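You operate a simulated robot arm through the tools that you are given. There is no shell and no other tool. Be economical: measure what you need, move in short steps, check, and stop when the job is done.

The job below is to be done with a simulated two-armed robot. You get a single attempt, and the scene is never put back.

JOB
Pour granule from the yellow jug through the funnel till the tank shows LOW.
Fine: seat the orange funnel in the tank's neck first; put the jug back and the funnel into its holder again. Set down upright: yellow jug.

The check looks at the end state, three seconds after you hand in, the way a careful person would. Anything else that was tipped, shoved, dropped, spilled or broken makes it a failure.

ROBOT AND FRAMES
Two 6-joint arms with fingered hands on one trunk, on a base that drives. Base frame: it is fixed to the floor where the robot stands at the start and does not move with it; the origin is under the middle of the robot, x ahead of it, y to its left, z up; the surface under the hand at the start is at about z = 0.72. Units: m, degrees, N and s.
The left shoulder is at the start at [0.07, 0.168, 1.442], the right one opposite. With the tool pointing down near the work surface each hand reaches from about 0.28 to 0.56 m from the robot's upright axis, wherever it stands, measured 20 degrees to its own side. Places, roughly: funnel holder [0.6, 0, 0.7]; grey tank [0.5, -0.2, 0.8]; grey tank neck [0.5, -0.2, 0.9]. Payload 4 kg a hand.
Tool frame (each hand has its own): the origin (TCP) lies between the finger pads and is the grasp point; the fingertips stand 0.026 m ahead of it; z points along the fingers, y is the line along which they close. Largest opening 0.132 m; the body of the gripper starts 0.073 m behind the TCP. The gripper is a hand of 3 fingers: y runs from the thumb to the fingers, the wrist lies at [0, 0, -0.224] in the tool frame, and closing takes about 1.5 s.
Orientation is that of the tool frame in the base frame, as [roll, pitch, yaw] about the fixed x, y, z axes, in that order (R = Rz(yaw) Ry(pitch) Rx(roll)). With the fingers straight down and closing along the base's y, the tool's x points along the base's -x, its y along +y and its z along -z.

CONTROLS
- The arms move only by the tool nudge_tool. It takes "left_series", "right_series" or both (then of equal length, played together; a hand with none holds still); each is a list of rows, each an object of numbers (a shift or turn left out is 0, a gripper value left out holds the last): "x", "y", "z": the shift along the base's x, y, z in m; "rx", "ry", "rz": the turn, a rotation vector about the base's x, y, z in rad. In form: [{"x": .., "y": .., "z": .., "rx": .., "ry": .., "rz": ..}, ...]. A call has 1 to 20 rows; each row shifts and turns the commanded pose from where the row before left it. "left_claw" and "right_claw" are, for a hand that has rows, the opening, from 0 (shut) to 1 (fully open), set as the call begins (left out, the last holds). Rows are played at 5 a second. More than 0.05 m and 8.6 degrees between two rows, or a gripper value outside its range, and nothing of the call is played. A pose out of reach is approached as far as the arm can. The call stops where the force on the tool passes 40 N (or 10 N more than at its start, if that is more) or the arm is blocked; 0.2 s more then pass. Each finger travels about 0.108 m/s and halts on what it meets, pressing with about 29 N; the grip force reading is that of the motor and also rises with nothing between the fingers. The clock runs only during rows and for 0.2 s after the last one: add rows that do not move to give the fingers time. It gives the time, the measured TCP pose, the force on the tool (base axes), the opening and the grip force at its end, in the units of the frame above (readings bear some noise), with the torque about the TCP (base axes, N m) and any sound that the robot's microphone picked up.
- Cameras (640 x 400 px; columns grow to the right, rows downward): "scene" is now at [0.1016, -0.0053, 1.6356]; the picture's right is [0.06, -1.00, 0.00], its down [-0.91, -0.05, -0.42] and it looks along [0.42, 0.03, -0.91] (base axes); focal length 259 px, centre (320, 200). "left" rides on the left gripper at [-0.062, 0.003, -0.092] in its tool frame; the picture's right is [-0.05, -1.00, 0.00], its down [0.83, -0.04, -0.56] and it looks along [0.55, -0.03, 0.83] (tool axes); focal length 230 px, centre (320, 200). "right" rides on the right gripper at [0.062, 0.003, -0.092] in its tool frame; the picture's right is [-0.05, 1.00, 0.00], its down [-0.83, -0.04, -0.56] and it looks along [-0.55, -0.03, 0.83] (tool axes); focal length 230 px, centre (320, 200). There is no depth. A picture from a camera that has moved, and an enlarged one, comes with that camera's place and axes in the base frame and with its lens. The place of the scene camera against the robot may be out by one fixed shift of up to 0.018 m in any direction.
- capture(camera): a new picture of that camera. No time passes.
- raise_lower(by): slides the trunk up (or, below 0, down) by that many m; the arms and the scene camera ride with it, the base frame stays. It gives what a move gives, with no picture.
- drive_base(legs): drives the robot by 1 to 6 legs, each [ahead, left, turn to the left] in m, m and degrees, along the robot's own axes; the way and the turn of a leg run together, so that a leg with both is an arc; at most 1.5 m and 180 degrees a leg. The arms and the cameras ride along, it lands a little off, and it stops where it bumps. It gives what a move gives.
- curl_fingers(finger1, finger2, thumb_bend, hand): sets how far each is bent, from 0 (flat) to 1 (curled in); at 0.3 the hand is open as for a grip, at 0.7 the pads meet at the TCP. One left out holds its place. A second passes; each finger stops where it meets its share of the squeeze, and holds until it gets a number again. A gripper value or a shape takes the hand back. It gives what a move gives, with no picture; readings hold the bend of each and the force on the fingers (four entries, about 0 where the hand has none), thumb and palm.
- preshape(shape, hand): the hand has 3 fingers and takes this shape, open, in about a second: jaw (thumb against the fingers, like two jaws); tri (thumb and two fingers); tip (a fingertip pinch); poke (one finger out to press); point (the index stretched); flat (the hand flat); cup (the hand cupped); fist (a fist). The gripper value then closes the fingers along that shape, each until it touches; the sizes above hold for jaw. It gives what a move gives, with no picture.
- aim_head(pan, tilt): turns the head with the scene camera to pan (to the left, within 86 degrees either way) and tilt (down, from -29 to 69), counted from straight ahead of the robot. It gives what a move gives.
- close_up(camera, box): a new picture of the part [left, top, right, bottom] of that camera's present view, enlarged. No time passes.
- hand_in(): hands the job in; it is judged then, once.

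Go step by step. Nothing tells you exact positions but the pictures and the camera data: compare them with the known pose of the tool, close in by small moves and look again before you grip or let go. The budget is 120 turns and 88 pictures, counting those below and the enlarged ones. Unless the task says otherwise, let go and move clear before handing in.

The tools are called after ">>>" as a command line: name --argument value ..., lists and objects as JSON in quotes. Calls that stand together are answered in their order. nudge_tool: Moves the arms, as the interface text tells. Its arguments: {"type":"object","properties":{"left_series":{"type":"array","items":{"type":"object","properties":{"x":{"type":"number"},"y":{"type":"number"},"z":{"type":"number"},"rx":{"type":"number"},"ry":{"type":"number"},"rz":{"type":"number"}}}},"left_claw":{"type":"number"},"right_series":{"type":"array","items":{"type":"object","properties":{"x":{"type":"number"},"y":{"type":"number"},"z":{"type":"number"},"rx":{"type":"number"},"ry":{"type":"number"},"rz":{"type":"number"}}}},"right_claw":{"type":"number"}},"required":[]} The other tools are called the same way: raise_lower (by) slides the trunk up or down; preshape (shape, hand) gives the hand a shape; curl_fingers (finger1, finger2, thumb_bend, hand) moves the fingers one by one; drive_base (legs) drives the base; aim_head (pan, tilt) turns the head that bears the scene camera; capture (camera) takes a picture; close_up (camera, box) takes an enlarged picture of a part of a camera's view; hand_in () hands the job in.

At the start:

```text
t: 0.0
left_tcp_pos: [0.4847, 0.1773, 0.9996]
left_orientation: [180.0, 0.0, 180.0]
left_wrist_force: [-0.2, -0.4, -0.5]
left_ft_torque: [-0.04, -0.02, -0.01]
left_opening: 0.1318
left_gripper_force: 0.1
left_shape: jaw
left_bend: [0.3, 0.3, 0.3]
left_finger forces: [0.0, 0.1, 0.0, 0.0, 0.1, 0.0]
right_tcp_pos: [0.3896, -0.22, 0.9997]
right_orientation: [-180.0, 0.0, 179.9]
right_wrist_force: [0.1, 0.1, -0.7]
right_ft_torque: [0.0, -0.01, 0.03]
right_opening: 0.1316
right_gripper_force: 0.0
right_shape: jaw
right_bend: [0.3, 0.3, 0.3]
right_finger forces: [0.0, 0.1, 0.1, 0.0, 0.1, 0.0]
trunk travel left (down, up): [-0.888, 0.052]
robot x, y, heading: [0.0, -0.0015, 0.0]
head pan, tilt: [3.4, 65.2]
```

scene: 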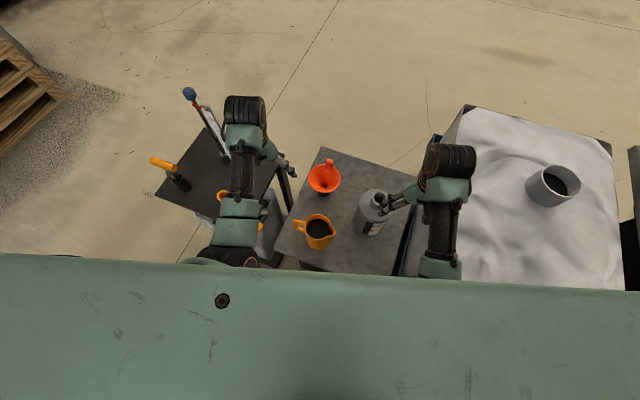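
right: 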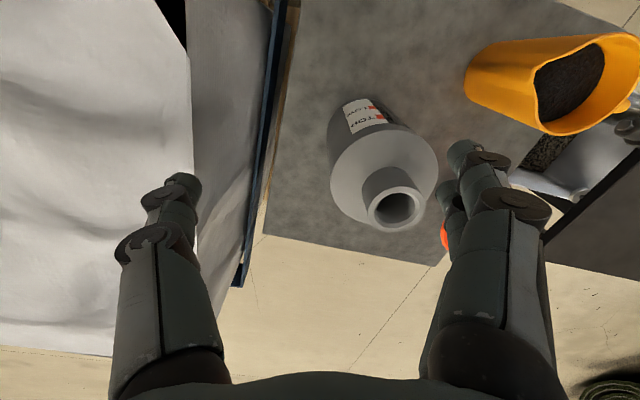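
left: 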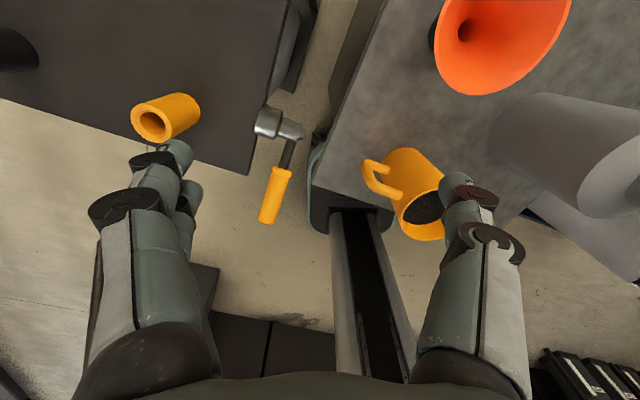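

I see the orange funnel in a holder, the grey tank with its label, and the yellow jug on a small grey table. First I take closer looks to measure positions.

>>> close_up --camera "scene" --box '[260, 130, 440, 280]'

>>> close_up --camera "right" --box '[300, 20, 640, 240]'

>>> close_up --camera "left" --box '[320, 0, 640, 260]'

```text
2.67 times, centred on (350, 205) of scene
camera zoom: at [0.1016, -0.0053, 1.6356], right [0.06, -1.0, 0.0], down [-0.91, -0.05, -0.42], along [0.42, 0.03, -0.91], focal length 690 px, centre (240, 187)
```

zoom: 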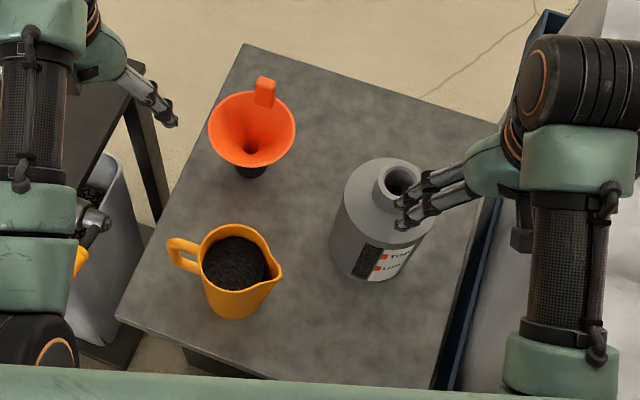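

```text
1.82 times, centred on (470, 130) of right
camera zoom: at [0.3283, -0.2172, 1.0918], right [0.05, 1.0, 0.0], down [0.83, -0.04, 0.56], along [0.55, -0.03, -0.83], focal length 418 px, centre (47, 327)
```

zoom: 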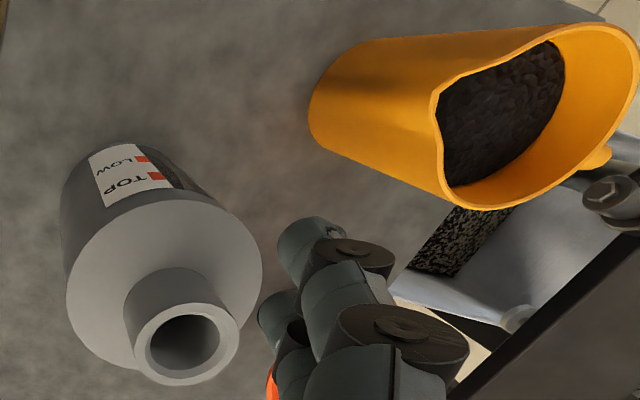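

```text
1.54 times, centred on (480, 130) of left
camera zoom: at [0.5455, 0.1819, 1.0929], right [0.05, -1.0, 0.0], down [-0.83, -0.04, 0.56], along [-0.55, -0.03, -0.83], focal length 354 px, centre (74, 308)
```

zoom: 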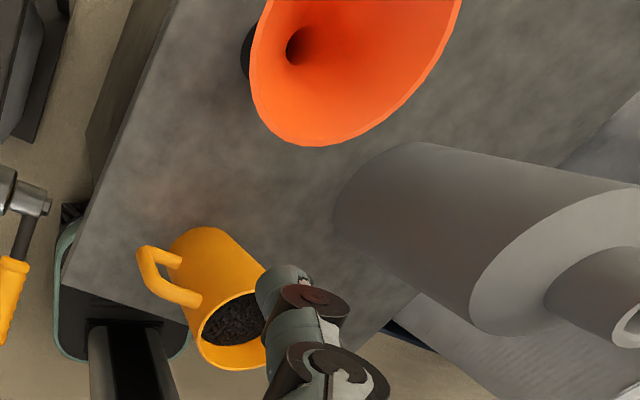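

The funnel stands in its holder at about (0.57, 0.01), the tank neck is at about (0.46, -0.155, 0.91), and the jug is at about (0.37, 0.02) with its handle to +y and spout to -y. I move the right hand clear, pitch the left hand forward and look at the funnel.

>>> nudge_tool --left_series '[{"z": 0.03, "ry": -0.14}, {"z": 0.03, "ry": -0.14, "y": -0.025}, {"z": 0.03, "ry": -0.14, "y": -0.025}, {"z": 0.03, "ry": -0.14, "y": -0.025}, {"z": 0.02, "ry": -0.14, "y": -0.03}, {"y": -0.03}]' --right_series '[{"z": 0.03}, {"z": 0.03, "y": -0.03}, {"z": 0.03, "y": -0.03}, {"z": 0.02, "y": -0.04}, {"y": -0.04}, {"y": -0.04}]'

>>> capture --camera "left"

>>> capture --camera "scene"

```text
t: 0.7
left_tcp_pos: [0.4957, 0.2369, 1.069]
left_orientation: [167.5, 19.1, 177.3]
left_wrist_force: [0.0, 0.2, -0.4]
left_ft_torque: [0.03, -0.05, -0.01]
left_opening: 0.132
left_gripper_force: 0.0
left_shape: jaw
left_bend: [0.3, 0.3, 0.3]
left_finger forces: [0.1, 0.1, 0.0, 0.1, 0.0, 0.0]
left hand out of reach, approached as far as the arm can: row 3
right_tcp_pos: [0.3914, -0.2653, 1.0084]
right_orientation: [179.8, 0.2, -179.9]
right_wrist_force: [-0.1, -0.6, -0.3]
right_ft_torque: [0.02, 0.02, 0.04]
right_opening: 0.132
right_gripper_force: 0.0
right_shape: jaw
right_bend: [0.3, 0.3, 0.3]
right_finger forces: [0.1, 0.0, 0.1, 0.0, 0.0, 0.0]
right hand out of reach, approached as far as the arm can: row 1, 2, 3
trunk travel left (down, up): [-0.888, 0.052]
robot x, y, heading: [0.0008, -0.0005, -0.0]
head pan, tilt: [3.4, 65.2]
stopped in row 3 (left hand): the arm was blocked; the commanded pose is now the measured one
```

```text
81 pictures are left
camera left: at [0.5211, 0.22, 1.1756], right [0.07, -0.98, -0.19], down [-0.97, -0.12, 0.23], along [-0.25, 0.16, -0.95], focal length 230 px, centre (320, 200)
```

left: 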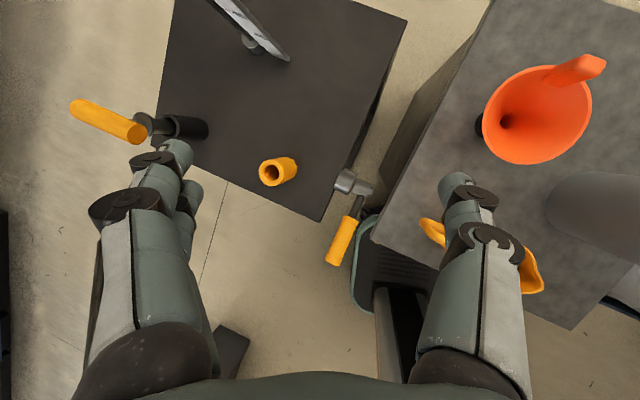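

```text
80 pictures are left
camera scene: at [0.1007, -0.0099, 1.6357], right [0.06, -1.0, 0.0], down [-0.91, -0.05, -0.42], along [0.42, 0.03, -0.91], focal length 259 px, centre (320, 200)
```

scene: 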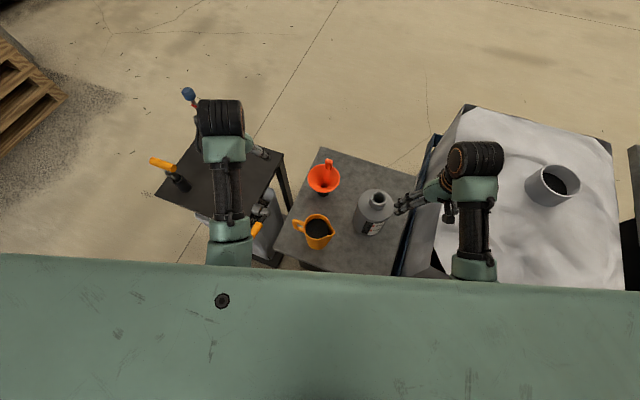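

The left arm is near a reach limit when pitched up there. I take a closer look at the funnel before choosing the grip.

>>> close_up --camera "left" --box '[400, 20, 640, 320]'

>>> nudge_tool --left_series '[{"rz": 0.047}, {"ry": 0.111, "y": -0.02}, {"ry": 0.111, "y": -0.02}, {"ry": 0.111, "y": -0.02}, {"rx": -0.109, "z": -0.03}, {"rx": -0.109, "z": -0.03}]' --right_series '[{}, {"y": -0.03}, {"y": -0.03}, {"y": -0.03}, {"y": -0.03}, {}]'

```text
1.33 times, centred on (520, 170) of left
camera zoom: at [0.5211, 0.22, 1.1756], right [0.07, -0.98, -0.19], down [-0.97, -0.12, 0.23], along [-0.25, 0.16, -0.95], focal length 307 px, centre (53, 240)
```

zoom: 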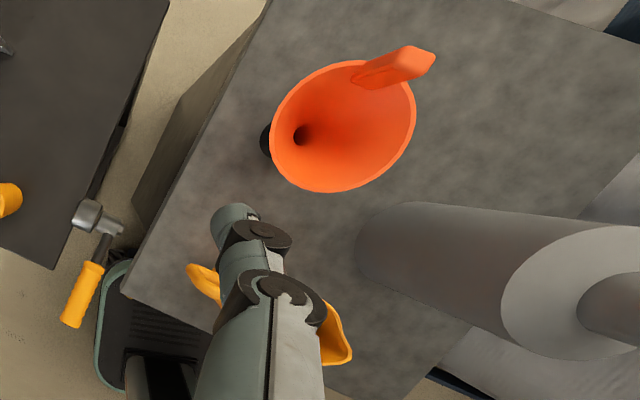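

```text
t: 1.7
left_tcp_pos: [0.4913, 0.257, 1.0587]
left_orientation: [159.6, 0.9, -177.4]
left_wrist_force: [-0.6, -0.5, 0.3]
left_ft_torque: [0.01, 0.01, 0.01]
left_opening: 0.132
left_gripper_force: 0.0
left_shape: jaw
left_bend: [0.3, 0.3, 0.3]
left_finger forces: [0.0, 0.1, 0.0, 0.0, 0.0, 0.0]
right_tcp_pos: [0.3928, -0.3478, 1.0079]
right_orientation: [-179.9, 0.1, 179.9]
right_wrist_force: [-0.5, -0.8, -0.8]
right_ft_torque: [0.01, 0.0, -0.01]
right_opening: 0.1317
right_gripper_force: 0.1
right_shape: jaw
right_bend: [0.3, 0.3, 0.3]
right_finger forces: [0.1, 0.0, 0.0, 0.0, 0.1, 0.0]
trunk travel left (down, up): [-0.888, 0.052]
robot x, y, heading: [0.0023, 0.0029, 0.0]
head pan, tilt: [3.4, 65.2]
stopped in row 5 (left hand): the arm was blocked; the commanded pose is now the measured one
```

The left arm stopped again, drifting outward; I look at the scene to see its posture.

>>> aim_head --pan 15 --tilt 50

>>> capture --camera "scene"

```text
t: 2.5
left_tcp_pos: [0.4916, 0.2573, 1.0588]
left_orientation: [159.7, 0.9, -177.4]
left_wrist_force: [-0.1, -0.4, 0.7]
left_ft_torque: [0.01, 0.0, 0.01]
left_opening: 0.1319
left_gripper_force: 0.1
left_shape: jaw
left_bend: [0.3, 0.3, 0.3]
left_finger forces: [0.0, 0.0, 0.0, 0.0, 0.0, 0.0]
right_tcp_pos: [0.3928, -0.3474, 1.0074]
right_orientation: [179.9, 0.1, -180.0]
right_wrist_force: [0.6, 0.5, -0.1]
right_ft_torque: [0.01, -0.01, 0.05]
right_opening: 0.132
right_gripper_force: 0.1
right_shape: jaw
right_bend: [0.3, 0.3, 0.3]
right_finger forces: [0.0, 0.1, 0.0, 0.0, 0.0, 0.0]
trunk travel left (down, up): [-0.888, 0.052]
robot x, y, heading: [-0.0036, 0.0065, -0.1]
head pan, tilt: [15.0, 50.0]
```

```text
78 pictures are left
camera scene: at [0.1153, 0.0111, 1.6539], right [0.26, -0.97, 0.0], down [-0.74, -0.2, -0.64], along [0.62, 0.17, -0.77], focal length 259 px, centre (320, 200)
```

scene: 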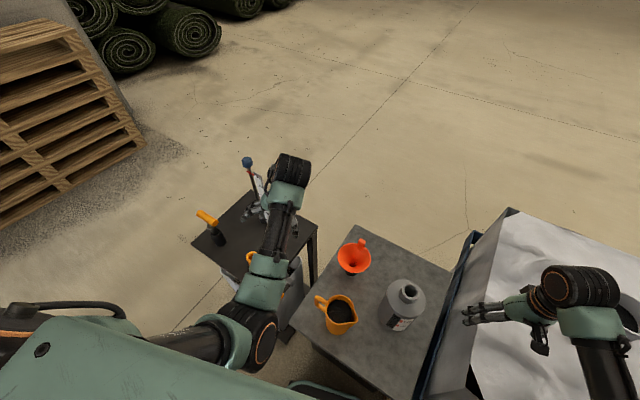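

I'll straighten the left hand in small steps while lowering it, to see how it responds.

>>> nudge_tool --left_series '[{"rx": -0.1, "z": -0.015}, {"rx": -0.1, "z": -0.015}, {"rx": -0.1, "z": -0.015}, {"rx": -0.05, "z": -0.015}, {}]'

```text
t: 3.7
left_tcp_pos: [0.4921, 0.2569, 0.9972]
left_orientation: [179.8, -0.1, -177.3]
left_wrist_force: [-0.3, -0.5, 0.3]
left_ft_torque: [-0.01, 0.0, 0.02]
left_opening: 0.1319
left_gripper_force: 0.1
left_shape: jaw
left_bend: [0.3, 0.3, 0.3]
left_finger forces: [0.0, 0.1, 0.0, 0.1, 0.0, 0.0]
right_tcp_pos: [0.3924, -0.3472, 1.0082]
right_orientation: [180.0, 0.2, -180.0]
right_wrist_force: [0.1, -0.5, 0.4]
right_ft_torque: [0.02, -0.02, 0.01]
right_opening: 0.132
right_gripper_force: 0.0
right_shape: jaw
right_bend: [0.3, 0.3, 0.3]
right_finger forces: [0.0, 0.0, 0.0, 0.0, 0.0, 0.1]
trunk travel left (down, up): [-0.888, 0.052]
robot x, y, heading: [-0.0027, 0.0003, -0.1]
head pan, tilt: [15.0, 50.0]
```

The arm works when not too high. I raise the trunk for headroom, then bring the left hand over toward the funnel with the fingers down.

>>> raise_lower --by 0.05

>>> nudge_tool --left_series '[{"y": -0.03, "z": -0.01}, {"y": -0.03, "z": -0.01}, {"y": -0.03, "z": -0.01}, {"y": -0.03, "z": -0.01}, {"y": -0.03}, {"y": -0.03}, {"rz": -0.1}, {"rz": -0.1}, {"rz": -0.1}, {}]'

>>> capture --camera "left"

```text
t: 4.6
left_tcp_pos: [0.4912, 0.2568, 1.0489]
left_orientation: [179.7, -0.1, -177.4]
left_wrist_force: [-0.2, 0.0, 0.1]
left_ft_torque: [-0.02, 0.02, -0.03]
left_opening: 0.132
left_gripper_force: 0.0
left_shape: jaw
left_bend: [0.3, 0.3, 0.3]
left_finger forces: [0.1, 0.0, 0.0, 0.0, 0.1, 0.0]
right_tcp_pos: [0.3929, -0.3465, 1.0572]
right_orientation: [180.0, 0.1, -180.0]
right_wrist_force: [0.8, 0.0, -0.2]
right_ft_torque: [0.0, -0.01, -0.01]
right_opening: 0.1321
right_gripper_force: 0.0
right_shape: jaw
right_bend: [0.3, 0.3, 0.3]
right_finger forces: [0.0, 0.0, 0.1, 0.0, 0.0, 0.0]
trunk travel left (down, up): [-0.938, 0.002]
robot x, y, heading: [0.004, 0.0014, 0.3]
head pan, tilt: [15.0, 50.0]
```

```text
t: 5.9
left_tcp_pos: [0.4915, 0.2032, 0.9914]
left_orientation: [169.9, 0.1, -174.7]
left_wrist_force: [-0.3, -0.1, 0.3]
left_ft_torque: [0.0, -0.01, 0.01]
left_opening: 0.1318
left_gripper_force: 0.1
left_shape: jaw
left_bend: [0.3, 0.3, 0.3]
left_finger forces: [0.0, 0.0, 0.0, 0.0, 0.1, 0.0]
right_tcp_pos: [0.3923, -0.3476, 1.0583]
right_orientation: [179.9, 0.1, -180.0]
right_wrist_force: [-0.6, 0.5, 0.2]
right_ft_torque: [0.01, -0.02, -0.01]
right_opening: 0.1321
right_gripper_force: 0.0
right_shape: jaw
right_bend: [0.3, 0.3, 0.3]
right_finger forces: [0.0, 0.0, 0.0, 0.0, 0.1, 0.0]
trunk travel left (down, up): [-0.938, 0.002]
robot x, y, heading: [0.0008, -0.0014, -0.3]
head pan, tilt: [15.0, 50.0]
stopped in row 6 (left hand): the arm was blocked; the commanded pose is now the measured one
```

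```text
77 pictures are left
camera left: at [0.5536, 0.1974, 1.0835], right [0.14, -0.97, -0.18], down [-0.82, -0.22, 0.54], along [-0.56, 0.07, -0.83], focal length 230 px, centre (320, 200)
```

left: 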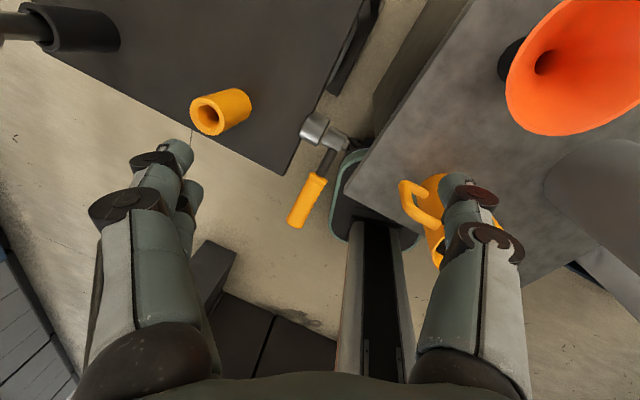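

The arm lags when moving toward -y. I straighten again and test with slower steps, a little lower.

>>> nudge_tool --left_series '[{"rx": -0.085}, {"rx": -0.085}, {}, {"y": -0.01}, {"y": -0.01}, {"y": -0.01}, {"y": -0.01}, {}, {}]'

>>> aim_head --pan 0 --tilt 69

>>> capture --camera "scene"

```text
t: 7.9
left_tcp_pos: [0.4925, 0.1678, 0.9905]
left_orientation: [179.0, -0.8, -174.7]
left_wrist_force: [-0.2, -0.5, -0.2]
left_ft_torque: [0.0, -0.01, 0.01]
left_opening: 0.132
left_gripper_force: 0.1
left_shape: jaw
left_bend: [0.3, 0.3, 0.3]
left_finger forces: [0.0, 0.1, 0.0, 0.0, 0.0, 0.0]
right_tcp_pos: [0.3929, -0.3463, 1.0573]
right_orientation: [-180.0, 0.1, -179.8]
right_wrist_force: [-0.5, 0.9, 1.1]
right_ft_torque: [0.01, 0.0, 0.03]
right_opening: 0.1318
right_gripper_force: 0.0
right_shape: jaw
right_bend: [0.3, 0.3, 0.3]
right_finger forces: [0.0, 0.0, 0.1, 0.1, 0.0, 0.1]
trunk travel left (down, up): [-0.938, 0.002]
robot x, y, heading: [0.0009, -0.0022, 0.1]
head pan, tilt: [15.0, 50.0]
```

```text
t: 8.7
left_tcp_pos: [0.4914, 0.1682, 0.9906]
left_orientation: [179.2, -0.7, -174.5]
left_wrist_force: [0.1, -0.1, -0.1]
left_ft_torque: [-0.02, -0.04, 0.0]
left_opening: 0.1317
left_gripper_force: 0.2
left_shape: jaw
left_bend: [0.3, 0.3, 0.3]
left_finger forces: [0.0, 0.0, 0.0, 0.1, 0.0, 0.1]
right_tcp_pos: [0.3933, -0.3466, 1.0577]
right_orientation: [180.0, 0.1, -179.9]
right_wrist_force: [-0.4, 0.2, 0.3]
right_ft_torque: [0.01, 0.05, -0.03]
right_opening: 0.1321
right_gripper_force: 0.1
right_shape: jaw
right_bend: [0.3, 0.3, 0.3]
right_finger forces: [0.1, 0.0, 0.0, 0.0, 0.1, 0.0]
trunk travel left (down, up): [-0.938, 0.002]
robot x, y, heading: [0.0002, -0.0032, -0.3]
head pan, tilt: [0.0, 68.8]
```

```text
76 pictures are left
camera scene: at [0.0972, -0.0089, 1.6821], right [0.0, -1.0, 0.0], down [-0.93, 0.0, -0.36], along [0.36, 0.0, -0.93], focal length 259 px, centre (320, 200)
```

scene: 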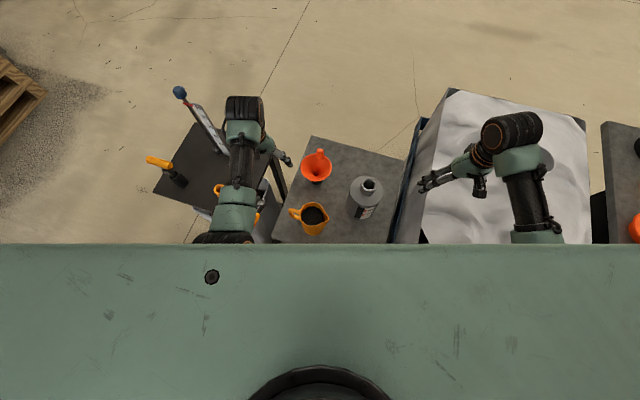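

Slow steps work; I continue toward -y.

>>> nudge_tool --left_series '[{"y": -0.012}, {"y": -0.012}, {"y": -0.012}, {"y": -0.012}, {"y": -0.012}, {"y": -0.012}, {"y": -0.012}, {"y": -0.012}, {}, {}]'

```text
t: 10.0
left_tcp_pos: [0.4894, 0.1948, 0.9726]
left_orientation: [171.3, -0.6, -172.3]
left_wrist_force: [0.4, 0.4, 0.9]
left_ft_torque: [0.0, 0.01, 0.04]
left_opening: 0.132
left_gripper_force: 0.0
left_shape: jaw
left_bend: [0.3, 0.3, 0.3]
left_finger forces: [0.0, 0.0, 0.0, 0.0, 0.0, 0.0]
right_tcp_pos: [0.3933, -0.3464, 1.0573]
right_orientation: [180.0, 0.1, -179.9]
right_wrist_force: [-0.6, 0.5, -0.1]
right_ft_torque: [0.03, 0.01, 0.05]
right_opening: 0.132
right_gripper_force: 0.1
right_shape: jaw
right_bend: [0.3, 0.3, 0.3]
right_finger forces: [0.0, 0.1, 0.0, 0.0, 0.0, 0.0]
trunk travel left (down, up): [-0.938, 0.002]
robot x, y, heading: [-0.0013, 0.0002, 0.1]
head pan, tilt: [0.0, 68.8]
stopped in row 6 (left hand): the arm was blocked; the commanded pose is now the measured one
```

It seems the elbow is blocked at the chest when the hand is high and close. I lower the hand in the free space here and test again.

>>> nudge_tool --left_series '[{"rx": -0.075, "z": -0.01}, {"rx": -0.075, "z": -0.01}, {"z": -0.02}, {"z": -0.02}, {"z": -0.02}, {"z": -0.01}, {"y": -0.012}, {"y": -0.012}, {"y": -0.012}, {"y": -0.012}, {"y": -0.012}, {"y": -0.012}, {}]'

>>> capture --camera "left"

```text
t: 12.8
left_tcp_pos: [0.4877, 0.143, 0.8781]
left_orientation: [178.4, -1.8, -172.0]
left_wrist_force: [0.2, 0.9, -0.1]
left_ft_torque: [-0.05, -0.03, -0.03]
left_opening: 0.1317
left_gripper_force: 0.1
left_shape: jaw
left_bend: [0.3, 0.3, 0.3]
left_finger forces: [0.0, 0.0, 0.0, 0.0, 0.0, 0.0]
right_tcp_pos: [0.3928, -0.347, 1.058]
right_orientation: [180.0, 0.2, -179.9]
right_wrist_force: [-0.3, 0.4, -0.8]
right_ft_torque: [-0.03, -0.04, 0.02]
right_opening: 0.1318
right_gripper_force: 0.1
right_shape: jaw
right_bend: [0.3, 0.3, 0.3]
right_finger forces: [0.0, 0.0, 0.0, 0.0, 0.0, 0.0]
trunk travel left (down, up): [-0.938, 0.002]
robot x, y, heading: [-0.0027, 0.0014, -0.1]
head pan, tilt: [0.0, 68.8]
```

```text
75 pictures are left
camera left: at [0.5503, 0.1525, 0.9687], right [0.19, -0.98, -0.03], down [-0.8, -0.17, 0.58], along [-0.57, -0.09, -0.81], focal length 230 px, centre (320, 200)
```

left: 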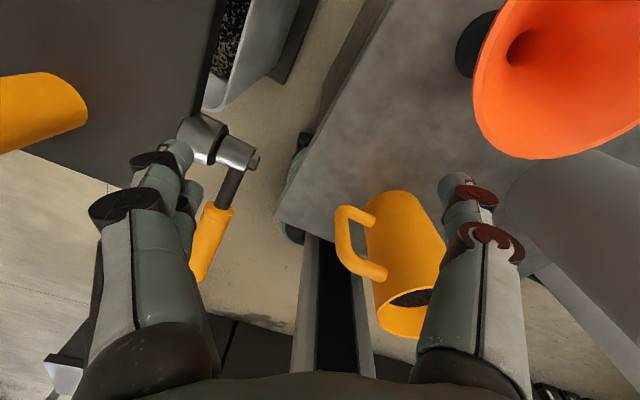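

Below this height it goes better, but reach toward the middle is poor for the left arm. I'll raise the left hand and turn the base right by 45°, so jug, funnel and tank all come into the left arm's natural zone.

>>> nudge_tool --left_series '[{"z": 0.02}, {"z": 0.02, "y": 0.01}, {"z": 0.02, "y": 0.01}, {"z": 0.02, "y": 0.02}, {"z": 0.02, "y": 0.02}, {"z": 0.02}, {"z": 0.02}, {"z": 0.02}, {}]'

```text
t: 14.8
left_tcp_pos: [0.4901, 0.1812, 1.0418]
left_orientation: [-180.0, -1.8, -172.5]
left_wrist_force: [0.2, -0.1, 0.4]
left_ft_torque: [0.01, -0.02, 0.03]
left_opening: 0.1318
left_gripper_force: 0.0
left_shape: jaw
left_bend: [0.3, 0.3, 0.3]
left_finger forces: [0.1, 0.0, 0.1, 0.0, 0.1, 0.0]
right_tcp_pos: [0.3931, -0.3465, 1.0583]
right_orientation: [180.0, 0.0, -179.9]
right_wrist_force: [-0.4, -0.2, 0.2]
right_ft_torque: [0.02, 0.02, 0.0]
right_opening: 0.132
right_gripper_force: 0.1
right_shape: jaw
right_bend: [0.3, 0.3, 0.3]
right_finger forces: [0.0, 0.0, 0.0, 0.0, 0.1, 0.0]
trunk travel left (down, up): [-0.938, 0.002]
robot x, y, heading: [-0.0003, 0.0001, -0.1]
head pan, tilt: [0.0, 68.8]
```

Now the turn.

>>> drive_base --legs '[[0, 0, -22]]'

>>> capture --camera "scene"

```text
t: 16.4
left_tcp_pos: [0.5219, -0.0152, 1.0422]
left_orientation: [180.0, -1.7, 165.4]
left_wrist_force: [0.7, 0.3, 0.5]
left_ft_torque: [-0.02, 0.0, 0.0]
left_opening: 0.1317
left_gripper_force: 0.1
left_shape: jaw
left_bend: [0.3, 0.3, 0.3]
left_finger forces: [0.0, 0.0, 0.1, 0.0, 0.0, 0.0]
right_tcp_pos: [0.2343, -0.469, 1.0575]
right_orientation: [-179.9, 0.2, 158.0]
right_wrist_force: [0.0, -0.3, 1.0]
right_ft_torque: [0.01, 0.02, -0.01]
right_opening: 0.132
right_gripper_force: 0.1
right_shape: jaw
right_bend: [0.3, 0.3, 0.3]
right_finger forces: [0.0, 0.0, 0.1, 0.0, 0.0, 0.0]
trunk travel left (down, up): [-0.938, 0.002]
robot x, y, heading: [0.0009, -0.0011, -22.0]
head pan, tilt: [0.0, 68.8]
```

```text
74 pictures are left
camera scene: at [0.09, -0.0478, 1.682], right [-0.37, -0.93, 0.0], down [-0.86, 0.35, -0.36], along [0.34, -0.14, -0.93], focal length 259 px, centre (320, 200)
```

scene: 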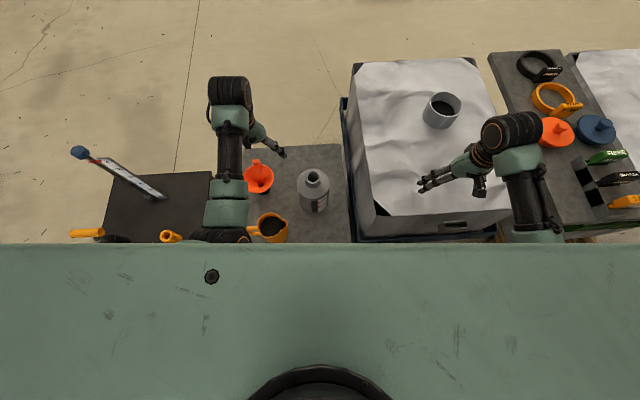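

The left hand is now above the funnel. I look through its camera.

>>> nudge_tool --left_series '[{"z": -0.02, "rz": -0.08}, {"z": -0.02, "rz": -0.08}, {"z": -0.02}, {"z": -0.01}, {}]'

>>> capture --camera "left"

>>> close_up --camera "scene" --box '[200, 120, 360, 240]'

```text
t: 17.6
left_tcp_pos: [0.5222, -0.0167, 0.9718]
left_orientation: [180.0, -1.8, 156.2]
left_wrist_force: [-0.9, -0.9, 0.1]
left_ft_torque: [-0.01, 0.03, 0.03]
left_opening: 0.132
left_gripper_force: 0.0
left_shape: jaw
left_bend: [0.3, 0.3, 0.3]
left_finger forces: [0.0, 0.0, 0.0, 0.0, 0.0, 0.1]
right_tcp_pos: [0.2331, -0.4695, 1.0578]
right_orientation: [180.0, 0.1, 158.0]
right_wrist_force: [-0.1, -0.5, 0.8]
right_ft_torque: [-0.04, 0.0, -0.02]
right_opening: 0.132
right_gripper_force: 0.1
right_shape: jaw
right_bend: [0.3, 0.3, 0.3]
right_finger forces: [0.0, 0.0, 0.0, 0.0, 0.0, 0.1]
trunk travel left (down, up): [-0.938, 0.002]
robot x, y, heading: [-0.0022, 0.0006, -21.9]
head pan, tilt: [0.0, 68.8]
```

```text
73 pictures are left
camera left: at [0.5812, -0.0386, 1.0628], right [-0.36, -0.93, 0.0], down [-0.76, 0.29, 0.58], along [-0.54, 0.21, -0.81], focal length 230 px, centre (320, 200)
```

left: 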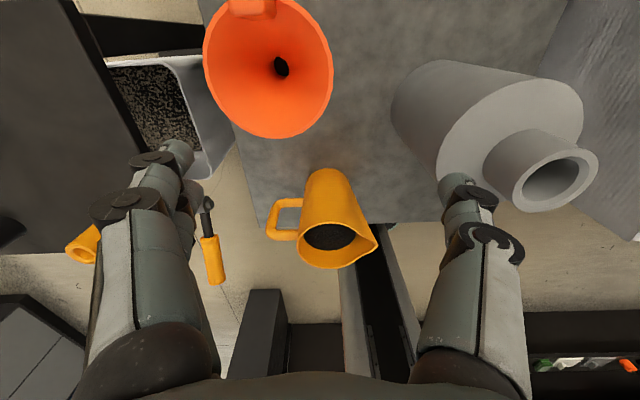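

```text
3.33 times, centred on (280, 180) of scene
camera zoom: at [0.0895, -0.0484, 1.682], right [-0.37, -0.93, 0.0], down [-0.86, 0.35, -0.36], along [0.34, -0.14, -0.93], focal length 863 px, centre (453, 267)
```

zoom: 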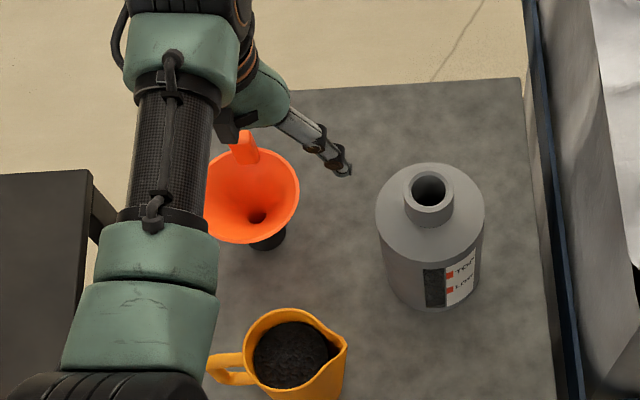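

The funnel centre is near (0.575, 0.013, 0.82) with the tab at about (0.617, 0.003). I pitch the hand forward about its closing axis, then look again.

>>> nudge_tool --left_series '[{"rx": -0.04, "ry": -0.0915}, {"rx": -0.04, "ry": -0.0915}, {"rx": -0.04, "ry": -0.0915}, {"rx": -0.04, "ry": -0.0915, "x": 0.01}, {"rx": -0.04, "ry": -0.0915, "x": 0.01}, {"x": 0.01, "z": -0.01}, {}]'

>>> capture --camera "left"

```text
t: 19.1
left_tcp_pos: [0.5519, -0.0154, 0.9614]
left_orientation: [179.9, 26.9, 156.1]
left_wrist_force: [-0.5, 0.6, -0.3]
left_ft_torque: [0.0, 0.0, -0.03]
left_opening: 0.1318
left_gripper_force: 0.1
left_shape: jaw
left_bend: [0.3, 0.3, 0.3]
left_finger forces: [0.0, 0.1, 0.0, 0.1, 0.1, 0.1]
right_tcp_pos: [0.2343, -0.4687, 1.0583]
right_orientation: [180.0, 0.1, 158.0]
right_wrist_force: [0.5, 0.2, 0.1]
right_ft_torque: [0.03, 0.02, 0.02]
right_opening: 0.1319
right_gripper_force: 0.1
right_shape: jaw
right_bend: [0.3, 0.3, 0.3]
right_finger forces: [0.0, 0.1, 0.0, 0.0, 0.0, 0.0]
trunk travel left (down, up): [-0.938, 0.002]
robot x, y, heading: [-0.0003, 0.0009, -22.2]
head pan, tilt: [0.0, 68.8]
```

```text
71 pictures are left
camera left: at [0.5631, -0.018, 1.072], right [-0.36, -0.93, 0.02], down [-0.93, 0.36, 0.12], along [-0.12, 0.02, -0.99], focal length 230 px, centre (320, 200)
```

left: 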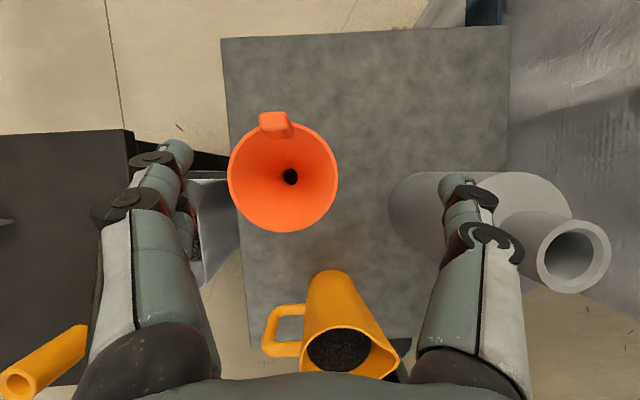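

Clear top view: funnel centre (0.570, 0.014), tab about (0.618, -0.001), 27 mm wide. I move in above the tab with a part-closed hand.

>>> nudge_tool --left_series '[{"x": 0.017, "y": 0.004, "z": -0.012}, {"x": 0.017, "y": 0.004, "z": -0.012}, {"x": 0.016, "y": 0.004, "z": -0.012}, {"x": 0.016, "y": 0.003, "z": -0.015}, {"z": -0.015}, {"z": -0.01}, {}, {}]' --left_claw 0.6

>>> capture --camera "left"

```text
t: 20.9
left_tcp_pos: [0.6172, -0.0007, 0.8856]
left_orientation: [-180.0, 26.9, 156.2]
left_wrist_force: [-0.5, -0.2, -0.5]
left_ft_torque: [0.02, -0.04, 0.03]
left_opening: 0.0797
left_gripper_force: 0.0
left_shape: jaw
left_bend: [0.71, 0.71, 0.71]
left_finger forces: [0.1, 0.1, 0.1, 0.1, 0.0, 0.1]
right_tcp_pos: [0.2348, -0.4689, 1.0579]
right_orientation: [180.0, 0.1, 158.0]
right_wrist_force: [-0.2, 0.4, 0.9]
right_ft_torque: [0.0, 0.0, 0.0]
right_opening: 0.132
right_gripper_force: 0.1
right_shape: jaw
right_bend: [0.3, 0.3, 0.3]
right_finger forces: [0.0, 0.1, 0.1, 0.0, 0.1, 0.0]
trunk travel left (down, up): [-0.938, 0.002]
robot x, y, heading: [-0.0016, -0.0023, -22.0]
head pan, tilt: [0.0, 68.8]
```

```text
70 pictures are left
camera left: at [0.6298, -0.0028, 0.9967], right [-0.36, -0.93, 0.02], down [-0.93, 0.36, 0.12], along [-0.12, 0.02, -0.99], focal length 230 px, centre (320, 200)
```

left: 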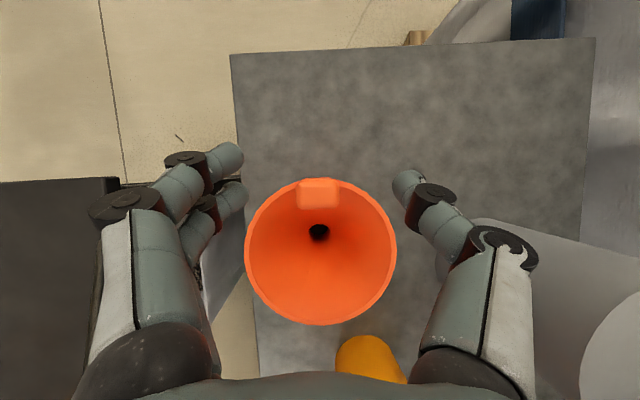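

The tab sits centred between the fingers. I go down and close on it.

>>> nudge_tool --left_series '[{"x": 0.003, "y": -0.002, "z": -0.012}, {"z": -0.011}, {"z": -0.01}, {}]'

>>> nudge_tool --left_series '[{}, {}, {}, {}, {}, {}, {}, {}]' --left_claw 0

>>> capture --camera "left"

```text
t: 21.9
left_tcp_pos: [0.6209, -0.0028, 0.8528]
left_orientation: [179.9, 26.8, 156.2]
left_wrist_force: [0.2, -0.2, 0.0]
left_ft_torque: [0.01, -0.01, -0.03]
left_opening: 0.0798
left_gripper_force: 0.1
left_shape: jaw
left_bend: [0.71, 0.71, 0.71]
left_finger forces: [0.0, 0.0, 0.0, 0.0, 0.1, 0.1]
right_tcp_pos: [0.2342, -0.4694, 1.0581]
right_orientation: [180.0, 0.2, 158.0]
right_wrist_force: [-0.5, 0.0, -0.2]
right_ft_torque: [-0.02, 0.02, 0.02]
right_opening: 0.1318
right_gripper_force: 0.0
right_shape: jaw
right_bend: [0.3, 0.3, 0.3]
right_finger forces: [0.0, 0.0, 0.0, 0.0, 0.0, 0.1]
trunk travel left (down, up): [-0.938, 0.002]
robot x, y, heading: [0.0012, 0.0002, -21.9]
head pan, tilt: [0.0, 68.8]
```

```text
t: 23.8
left_tcp_pos: [0.6199, -0.0032, 0.8519]
left_orientation: [179.8, 26.8, 156.2]
left_wrist_force: [0.1, 2.0, 0.2]
left_ft_torque: [0.11, -0.04, -0.1]
left_opening: 0.0059
left_gripper_force: 29.3
left_shape: jaw
left_bend: [0.64, 0.74, 0.71]
left_finger forces: [0.5, 13.5, 0.0, 0.1, 22.6, 0.0]
right_tcp_pos: [0.2338, -0.4685, 1.0587]
right_orientation: [-180.0, 0.1, 157.9]
right_wrist_force: [-0.3, -0.4, 0.0]
right_ft_torque: [0.03, 0.02, -0.02]
right_opening: 0.1318
right_gripper_force: 0.1
right_shape: jaw
right_bend: [0.3, 0.3, 0.3]
right_finger forces: [0.0, 0.0, 0.0, 0.0, 0.0, 0.0]
trunk travel left (down, up): [-0.938, 0.002]
robot x, y, heading: [0.0038, -0.0029, -21.9]
head pan, tilt: [0.0, 68.8]
```

```text
69 pictures are left
camera left: at [0.6323, -0.0046, 0.9634], right [-0.36, -0.93, 0.02], down [-0.93, 0.36, 0.12], along [-0.12, 0.02, -0.99], focal length 230 px, centre (320, 200)
```

left: 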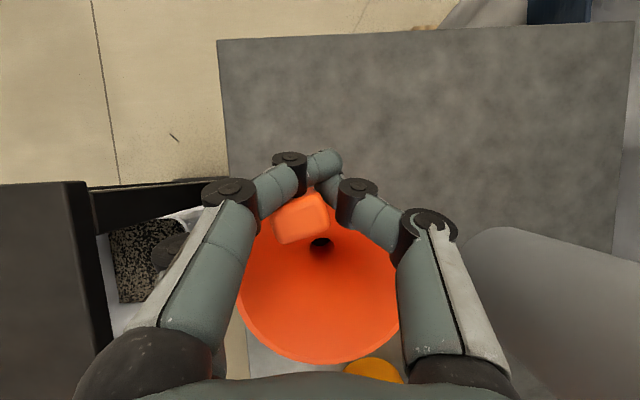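

The tab twisted a little as the fingers closed. I zoom in to see how it is actually held.

>>> close_up --camera "left" --box '[200, 120, 440, 270]'

>>> close_up --camera "scene" --box '[200, 120, 360, 240]'

```text
2.67 times, centred on (320, 195) of left
camera zoom: at [0.6323, -0.0046, 0.9634], right [-0.36, -0.93, 0.02], down [-0.93, 0.36, 0.12], along [-0.12, 0.02, -0.99], focal length 614 px, centre (320, 213)
```

zoom: 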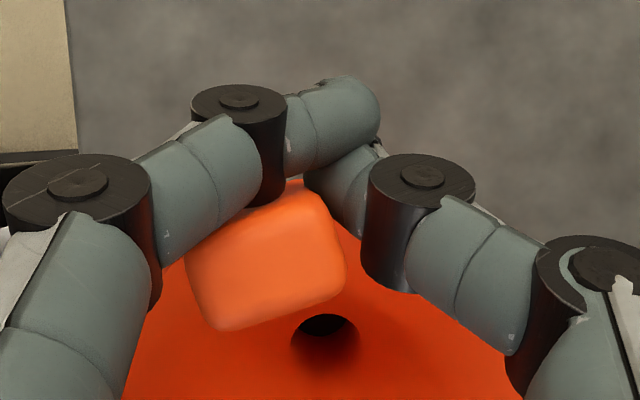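

```text
3.33 times, centred on (280, 180) of scene
camera zoom: at [0.0895, -0.0482, 1.682], right [-0.37, -0.93, 0.0], down [-0.86, 0.35, -0.36], along [0.34, -0.14, -0.93], focal length 863 px, centre (453, 267)
```

zoom: 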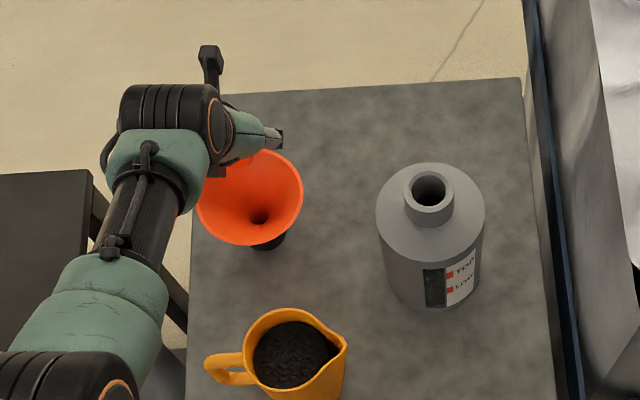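

The fingers closed just beyond the tab. I open, shift back and look again.

>>> nudge_tool --left_series '[{}, {}, {}, {}, {"z": 0.01}, {"x": -0.008, "y": 0.008}, {"x": -0.008, "y": 0.004}, {}]' --left_claw 0.55

>>> capture --camera "left"

```text
t: 25.6
left_tcp_pos: [0.6051, 0.009, 0.864]
left_orientation: [179.9, 26.9, 156.3]
left_wrist_force: [0.3, 0.1, -0.8]
left_ft_torque: [0.0, -0.02, -0.03]
left_opening: 0.072
left_gripper_force: 0.1
left_shape: jaw
left_bend: [0.72, 0.72, 0.7]
left_finger forces: [0.1, 0.1, 0.1, 0.0, 0.0, 0.0]
right_tcp_pos: [0.2339, -0.4686, 1.0583]
right_orientation: [179.9, 0.1, 158.0]
right_wrist_force: [-0.2, -0.3, 0.0]
right_ft_torque: [-0.05, 0.01, 0.0]
right_opening: 0.1321
right_gripper_force: 0.0
right_shape: jaw
right_bend: [0.3, 0.3, 0.3]
right_finger forces: [0.1, 0.0, 0.0, 0.0, 0.0, 0.1]
trunk travel left (down, up): [-0.938, 0.002]
robot x, y, heading: [-0.0026, -0.0021, -22.3]
head pan, tilt: [0.0, 68.8]
```

```text
66 pictures are left
camera left: at [0.6174, 0.0073, 0.9738], right [-0.36, -0.93, 0.02], down [-0.93, 0.36, 0.12], along [-0.12, 0.02, -0.99], focal length 230 px, centre (320, 200)
```

left: 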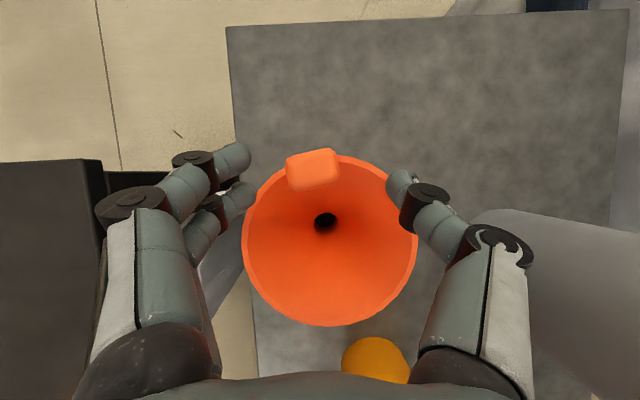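

Now the tab lies nearer the fingertips' line. I rotate to match the tab's angle and lower, then check.

>>> nudge_tool --left_series '[{"rz": 0.09}, {"rz": 0.09, "y": 0.003}, {"z": -0.006}, {"z": -0.006}, {}]'

>>> capture --camera "left"

```text
t: 26.8
left_tcp_pos: [0.6043, 0.0121, 0.8514]
left_orientation: [179.9, 26.9, 166.5]
left_wrist_force: [1.5, 1.1, 2.9]
left_ft_torque: [0.15, -0.03, -0.02]
left_opening: 0.0729
left_gripper_force: 0.1
left_shape: jaw
left_bend: [0.72, 0.72, 0.7]
left_finger forces: [0.1, 2.3, 0.1, 0.0, 0.0, 0.0]
right_tcp_pos: [0.2326, -0.4698, 1.0606]
right_orientation: [180.0, 0.1, 158.0]
right_wrist_force: [-0.3, -1.2, -0.3]
right_ft_torque: [0.01, 0.01, -0.01]
right_opening: 0.1317
right_gripper_force: 0.1
right_shape: jaw
right_bend: [0.3, 0.3, 0.3]
right_finger forces: [0.0, 0.0, 0.1, 0.0, 0.0, 0.1]
trunk travel left (down, up): [-0.938, 0.002]
robot x, y, heading: [-0.0024, 0.0052, -22.1]
head pan, tilt: [0.0, 68.8]
```

```text
65 pictures are left
camera left: at [0.6169, 0.012, 0.9626], right [-0.19, -0.98, 0.02], down [-0.97, 0.19, 0.12], along [-0.12, 0.0, -0.99], focal length 230 px, centre (320, 200)
```

left: 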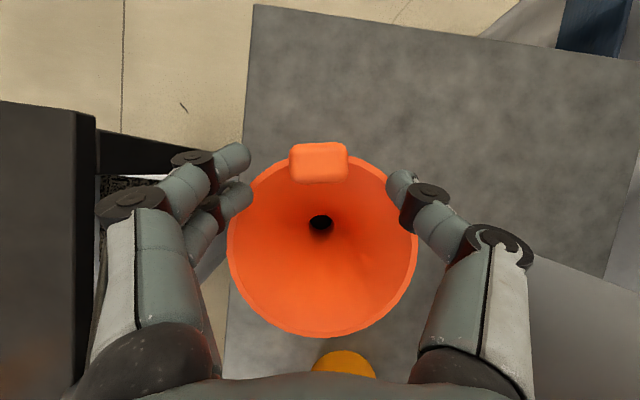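

A fingertip touches the rim lightly; I lift 5 mm, nudge forward 3 mm, and close partway.

>>> nudge_tool --left_series '[{"z": 0.005}, {"x": 0.003}, {}]'

>>> nudge_tool --left_series '[{}, {}, {}, {}, {}, {}]' --left_claw 0.26

>>> close_up --camera "left" --box '[200, 100, 440, 250]'

```text
t: 27.6
left_tcp_pos: [0.6066, 0.0116, 0.8558]
left_orientation: [179.9, 26.8, 166.4]
left_wrist_force: [0.0, 0.2, -0.3]
left_ft_torque: [-0.05, -0.03, 0.01]
left_opening: 0.0725
left_gripper_force: 0.0
left_shape: jaw
left_bend: [0.72, 0.72, 0.7]
left_finger forces: [0.0, 0.0, 0.0, 0.1, 0.0, 0.1]
right_tcp_pos: [0.2345, -0.4708, 1.0583]
right_orientation: [179.9, 0.1, 158.0]
right_wrist_force: [0.9, -0.3, 0.7]
right_ft_torque: [-0.01, 0.03, 0.0]
right_opening: 0.132
right_gripper_force: 0.1
right_shape: jaw
right_bend: [0.3, 0.3, 0.3]
right_finger forces: [0.0, 0.0, 0.0, 0.0, 0.0, 0.0]
trunk travel left (down, up): [-0.938, 0.002]
robot x, y, heading: [0.0009, -0.0016, -21.9]
head pan, tilt: [0.0, 68.8]
```

```text
t: 28.9
left_tcp_pos: [0.6074, 0.0122, 0.8559]
left_orientation: [179.8, 26.9, 166.5]
left_wrist_force: [1.9, 2.3, 0.2]
left_ft_torque: [0.16, -0.11, -0.06]
left_opening: 0.0298
left_gripper_force: 29.0
left_shape: jaw
left_bend: [0.72, 0.73, 0.7]
left_finger forces: [14.0, 20.1, 0.0, 0.1, 25.0, 0.0]
right_tcp_pos: [0.2349, -0.469, 1.058]
right_orientation: [179.9, 0.1, 158.0]
right_wrist_force: [-0.8, -0.4, 0.1]
right_ft_torque: [0.0, 0.04, 0.0]
right_opening: 0.1319
right_gripper_force: 0.0
right_shape: jaw
right_bend: [0.3, 0.3, 0.3]
right_finger forces: [0.1, 0.0, 0.0, 0.0, 0.0, 0.0]
trunk travel left (down, up): [-0.938, 0.002]
robot x, y, heading: [0.0017, -0.0018, -21.8]
head pan, tilt: [0.0, 68.8]
```

```text
2.67 times, centred on (320, 175) of left
camera zoom: at [0.6204, 0.0129, 0.9667], right [-0.19, -0.98, 0.02], down [-0.97, 0.19, 0.12], along [-0.12, 0.0, -0.99], focal length 614 px, centre (320, 267)
```

zoom: 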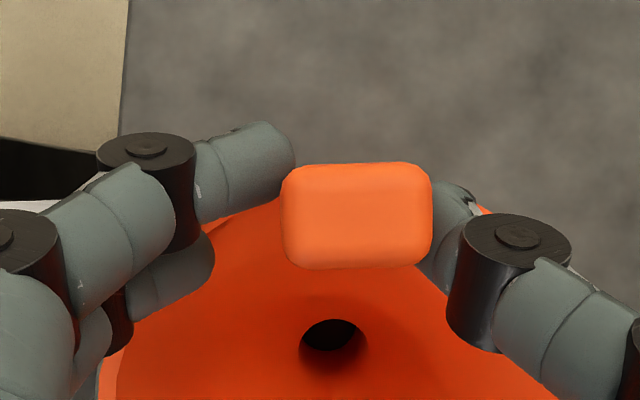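

The tab is firmly gripped (all three fingers loaded). I lift slowly.

>>> nudge_tool --left_series '[{"z": 0.01}, {"z": 0.01}, {"z": 0.01}, {"z": 0.015}, {"z": 0.015}, {"z": 0.015}, {"z": 0.015}, {}]' --left_claw 0.1

>>> capture --camera "left"

>>> close_up --camera "scene" --box '[200, 100, 360, 220]'

```text
t: 30.8
left_tcp_pos: [0.6079, 0.011, 0.9464]
left_orientation: [179.9, 26.8, 166.5]
left_wrist_force: [0.4, -0.7, -1.4]
left_ft_torque: [-0.03, -0.02, -0.04]
left_opening: 0.0278
left_gripper_force: 28.9
left_shape: jaw
left_bend: [0.72, 0.73, 0.7]
left_finger forces: [13.8, 17.7, 0.0, 0.0, 26.3, 0.1]
right_tcp_pos: [0.2343, -0.4683, 1.0588]
right_orientation: [180.0, 0.0, 158.0]
right_wrist_force: [0.2, -0.3, -0.2]
right_ft_torque: [-0.01, 0.04, -0.01]
right_opening: 0.1319
right_gripper_force: 0.1
right_shape: jaw
right_bend: [0.3, 0.3, 0.3]
right_finger forces: [0.0, 0.0, 0.0, 0.1, 0.1, 0.0]
trunk travel left (down, up): [-0.938, 0.002]
robot x, y, heading: [-0.0026, 0.0037, -22.0]
head pan, tilt: [0.0, 68.8]
```

```text
63 pictures are left
camera left: at [0.6203, 0.0118, 1.0569], right [-0.19, -0.98, 0.02], down [-0.97, 0.19, 0.12], along [-0.12, 0.0, -0.99], focal length 230 px, centre (320, 200)
```

left: 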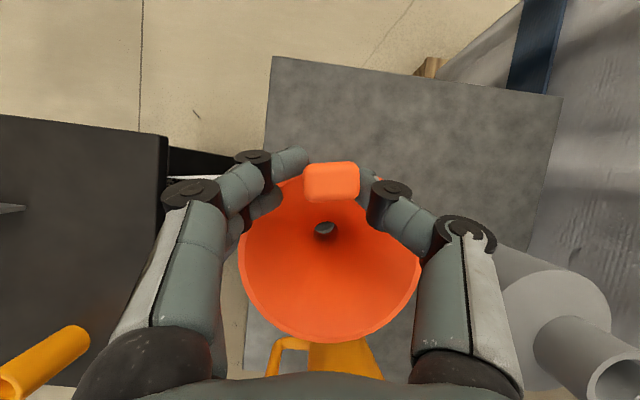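

```text
3.33 times, centred on (280, 160) of scene
camera zoom: at [0.0897, -0.0486, 1.682], right [-0.37, -0.93, 0.0], down [-0.86, 0.35, -0.36], along [0.34, -0.14, -0.93], focal length 863 px, centre (453, 333)
```

zoom: 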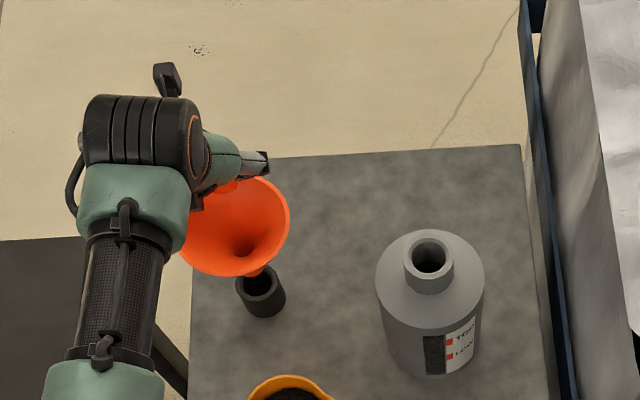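

Funnel is free of its holder cup, which stands at about (0.571, 0.015). I raise it further so its stem clears the tank neck before turning.

>>> nudge_tool --left_series '[{"z": 0.015}, {"z": 0.015}, {"z": 0.015}, {"z": 0.015}, {"z": 0.015}, {"z": 0.015}, {"z": 0.015}, {"z": 0.015}, {}]'

>>> close_up --camera "scene" --box '[200, 80, 360, 240]'

```text
t: 32.8
left_tcp_pos: [0.6083, 0.0111, 1.0659]
left_orientation: [179.9, 26.9, 166.5]
left_wrist_force: [-0.4, 0.2, -0.7]
left_ft_torque: [-0.03, -0.02, 0.02]
left_opening: 0.0282
left_gripper_force: 28.7
left_shape: jaw
left_bend: [0.72, 0.73, 0.7]
left_finger forces: [13.8, 17.3, 0.1, 0.1, 26.2, 0.0]
right_tcp_pos: [0.2344, -0.469, 1.059]
right_orientation: [-180.0, 0.1, 158.0]
right_wrist_force: [-0.2, 0.5, -0.3]
right_ft_torque: [-0.01, -0.01, 0.04]
right_opening: 0.1317
right_gripper_force: 0.1
right_shape: jaw
right_bend: [0.3, 0.3, 0.3]
right_finger forces: [0.0, 0.0, 0.1, 0.0, 0.0, 0.1]
trunk travel left (down, up): [-0.938, 0.002]
robot x, y, heading: [0.001, 0.0013, -22.1]
head pan, tilt: [0.0, 68.8]
```

```text
2.50 times, centred on (280, 160) of scene
camera zoom: at [0.0896, -0.0485, 1.682], right [-0.37, -0.93, 0.0], down [-0.86, 0.35, -0.36], along [0.34, -0.14, -0.93], focal length 647 px, centre (420, 300)
```

zoom: 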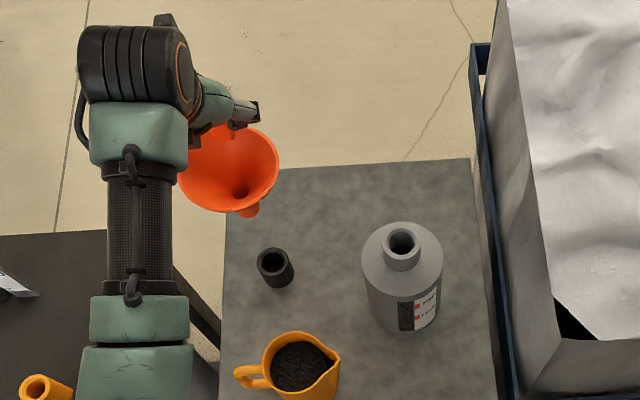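

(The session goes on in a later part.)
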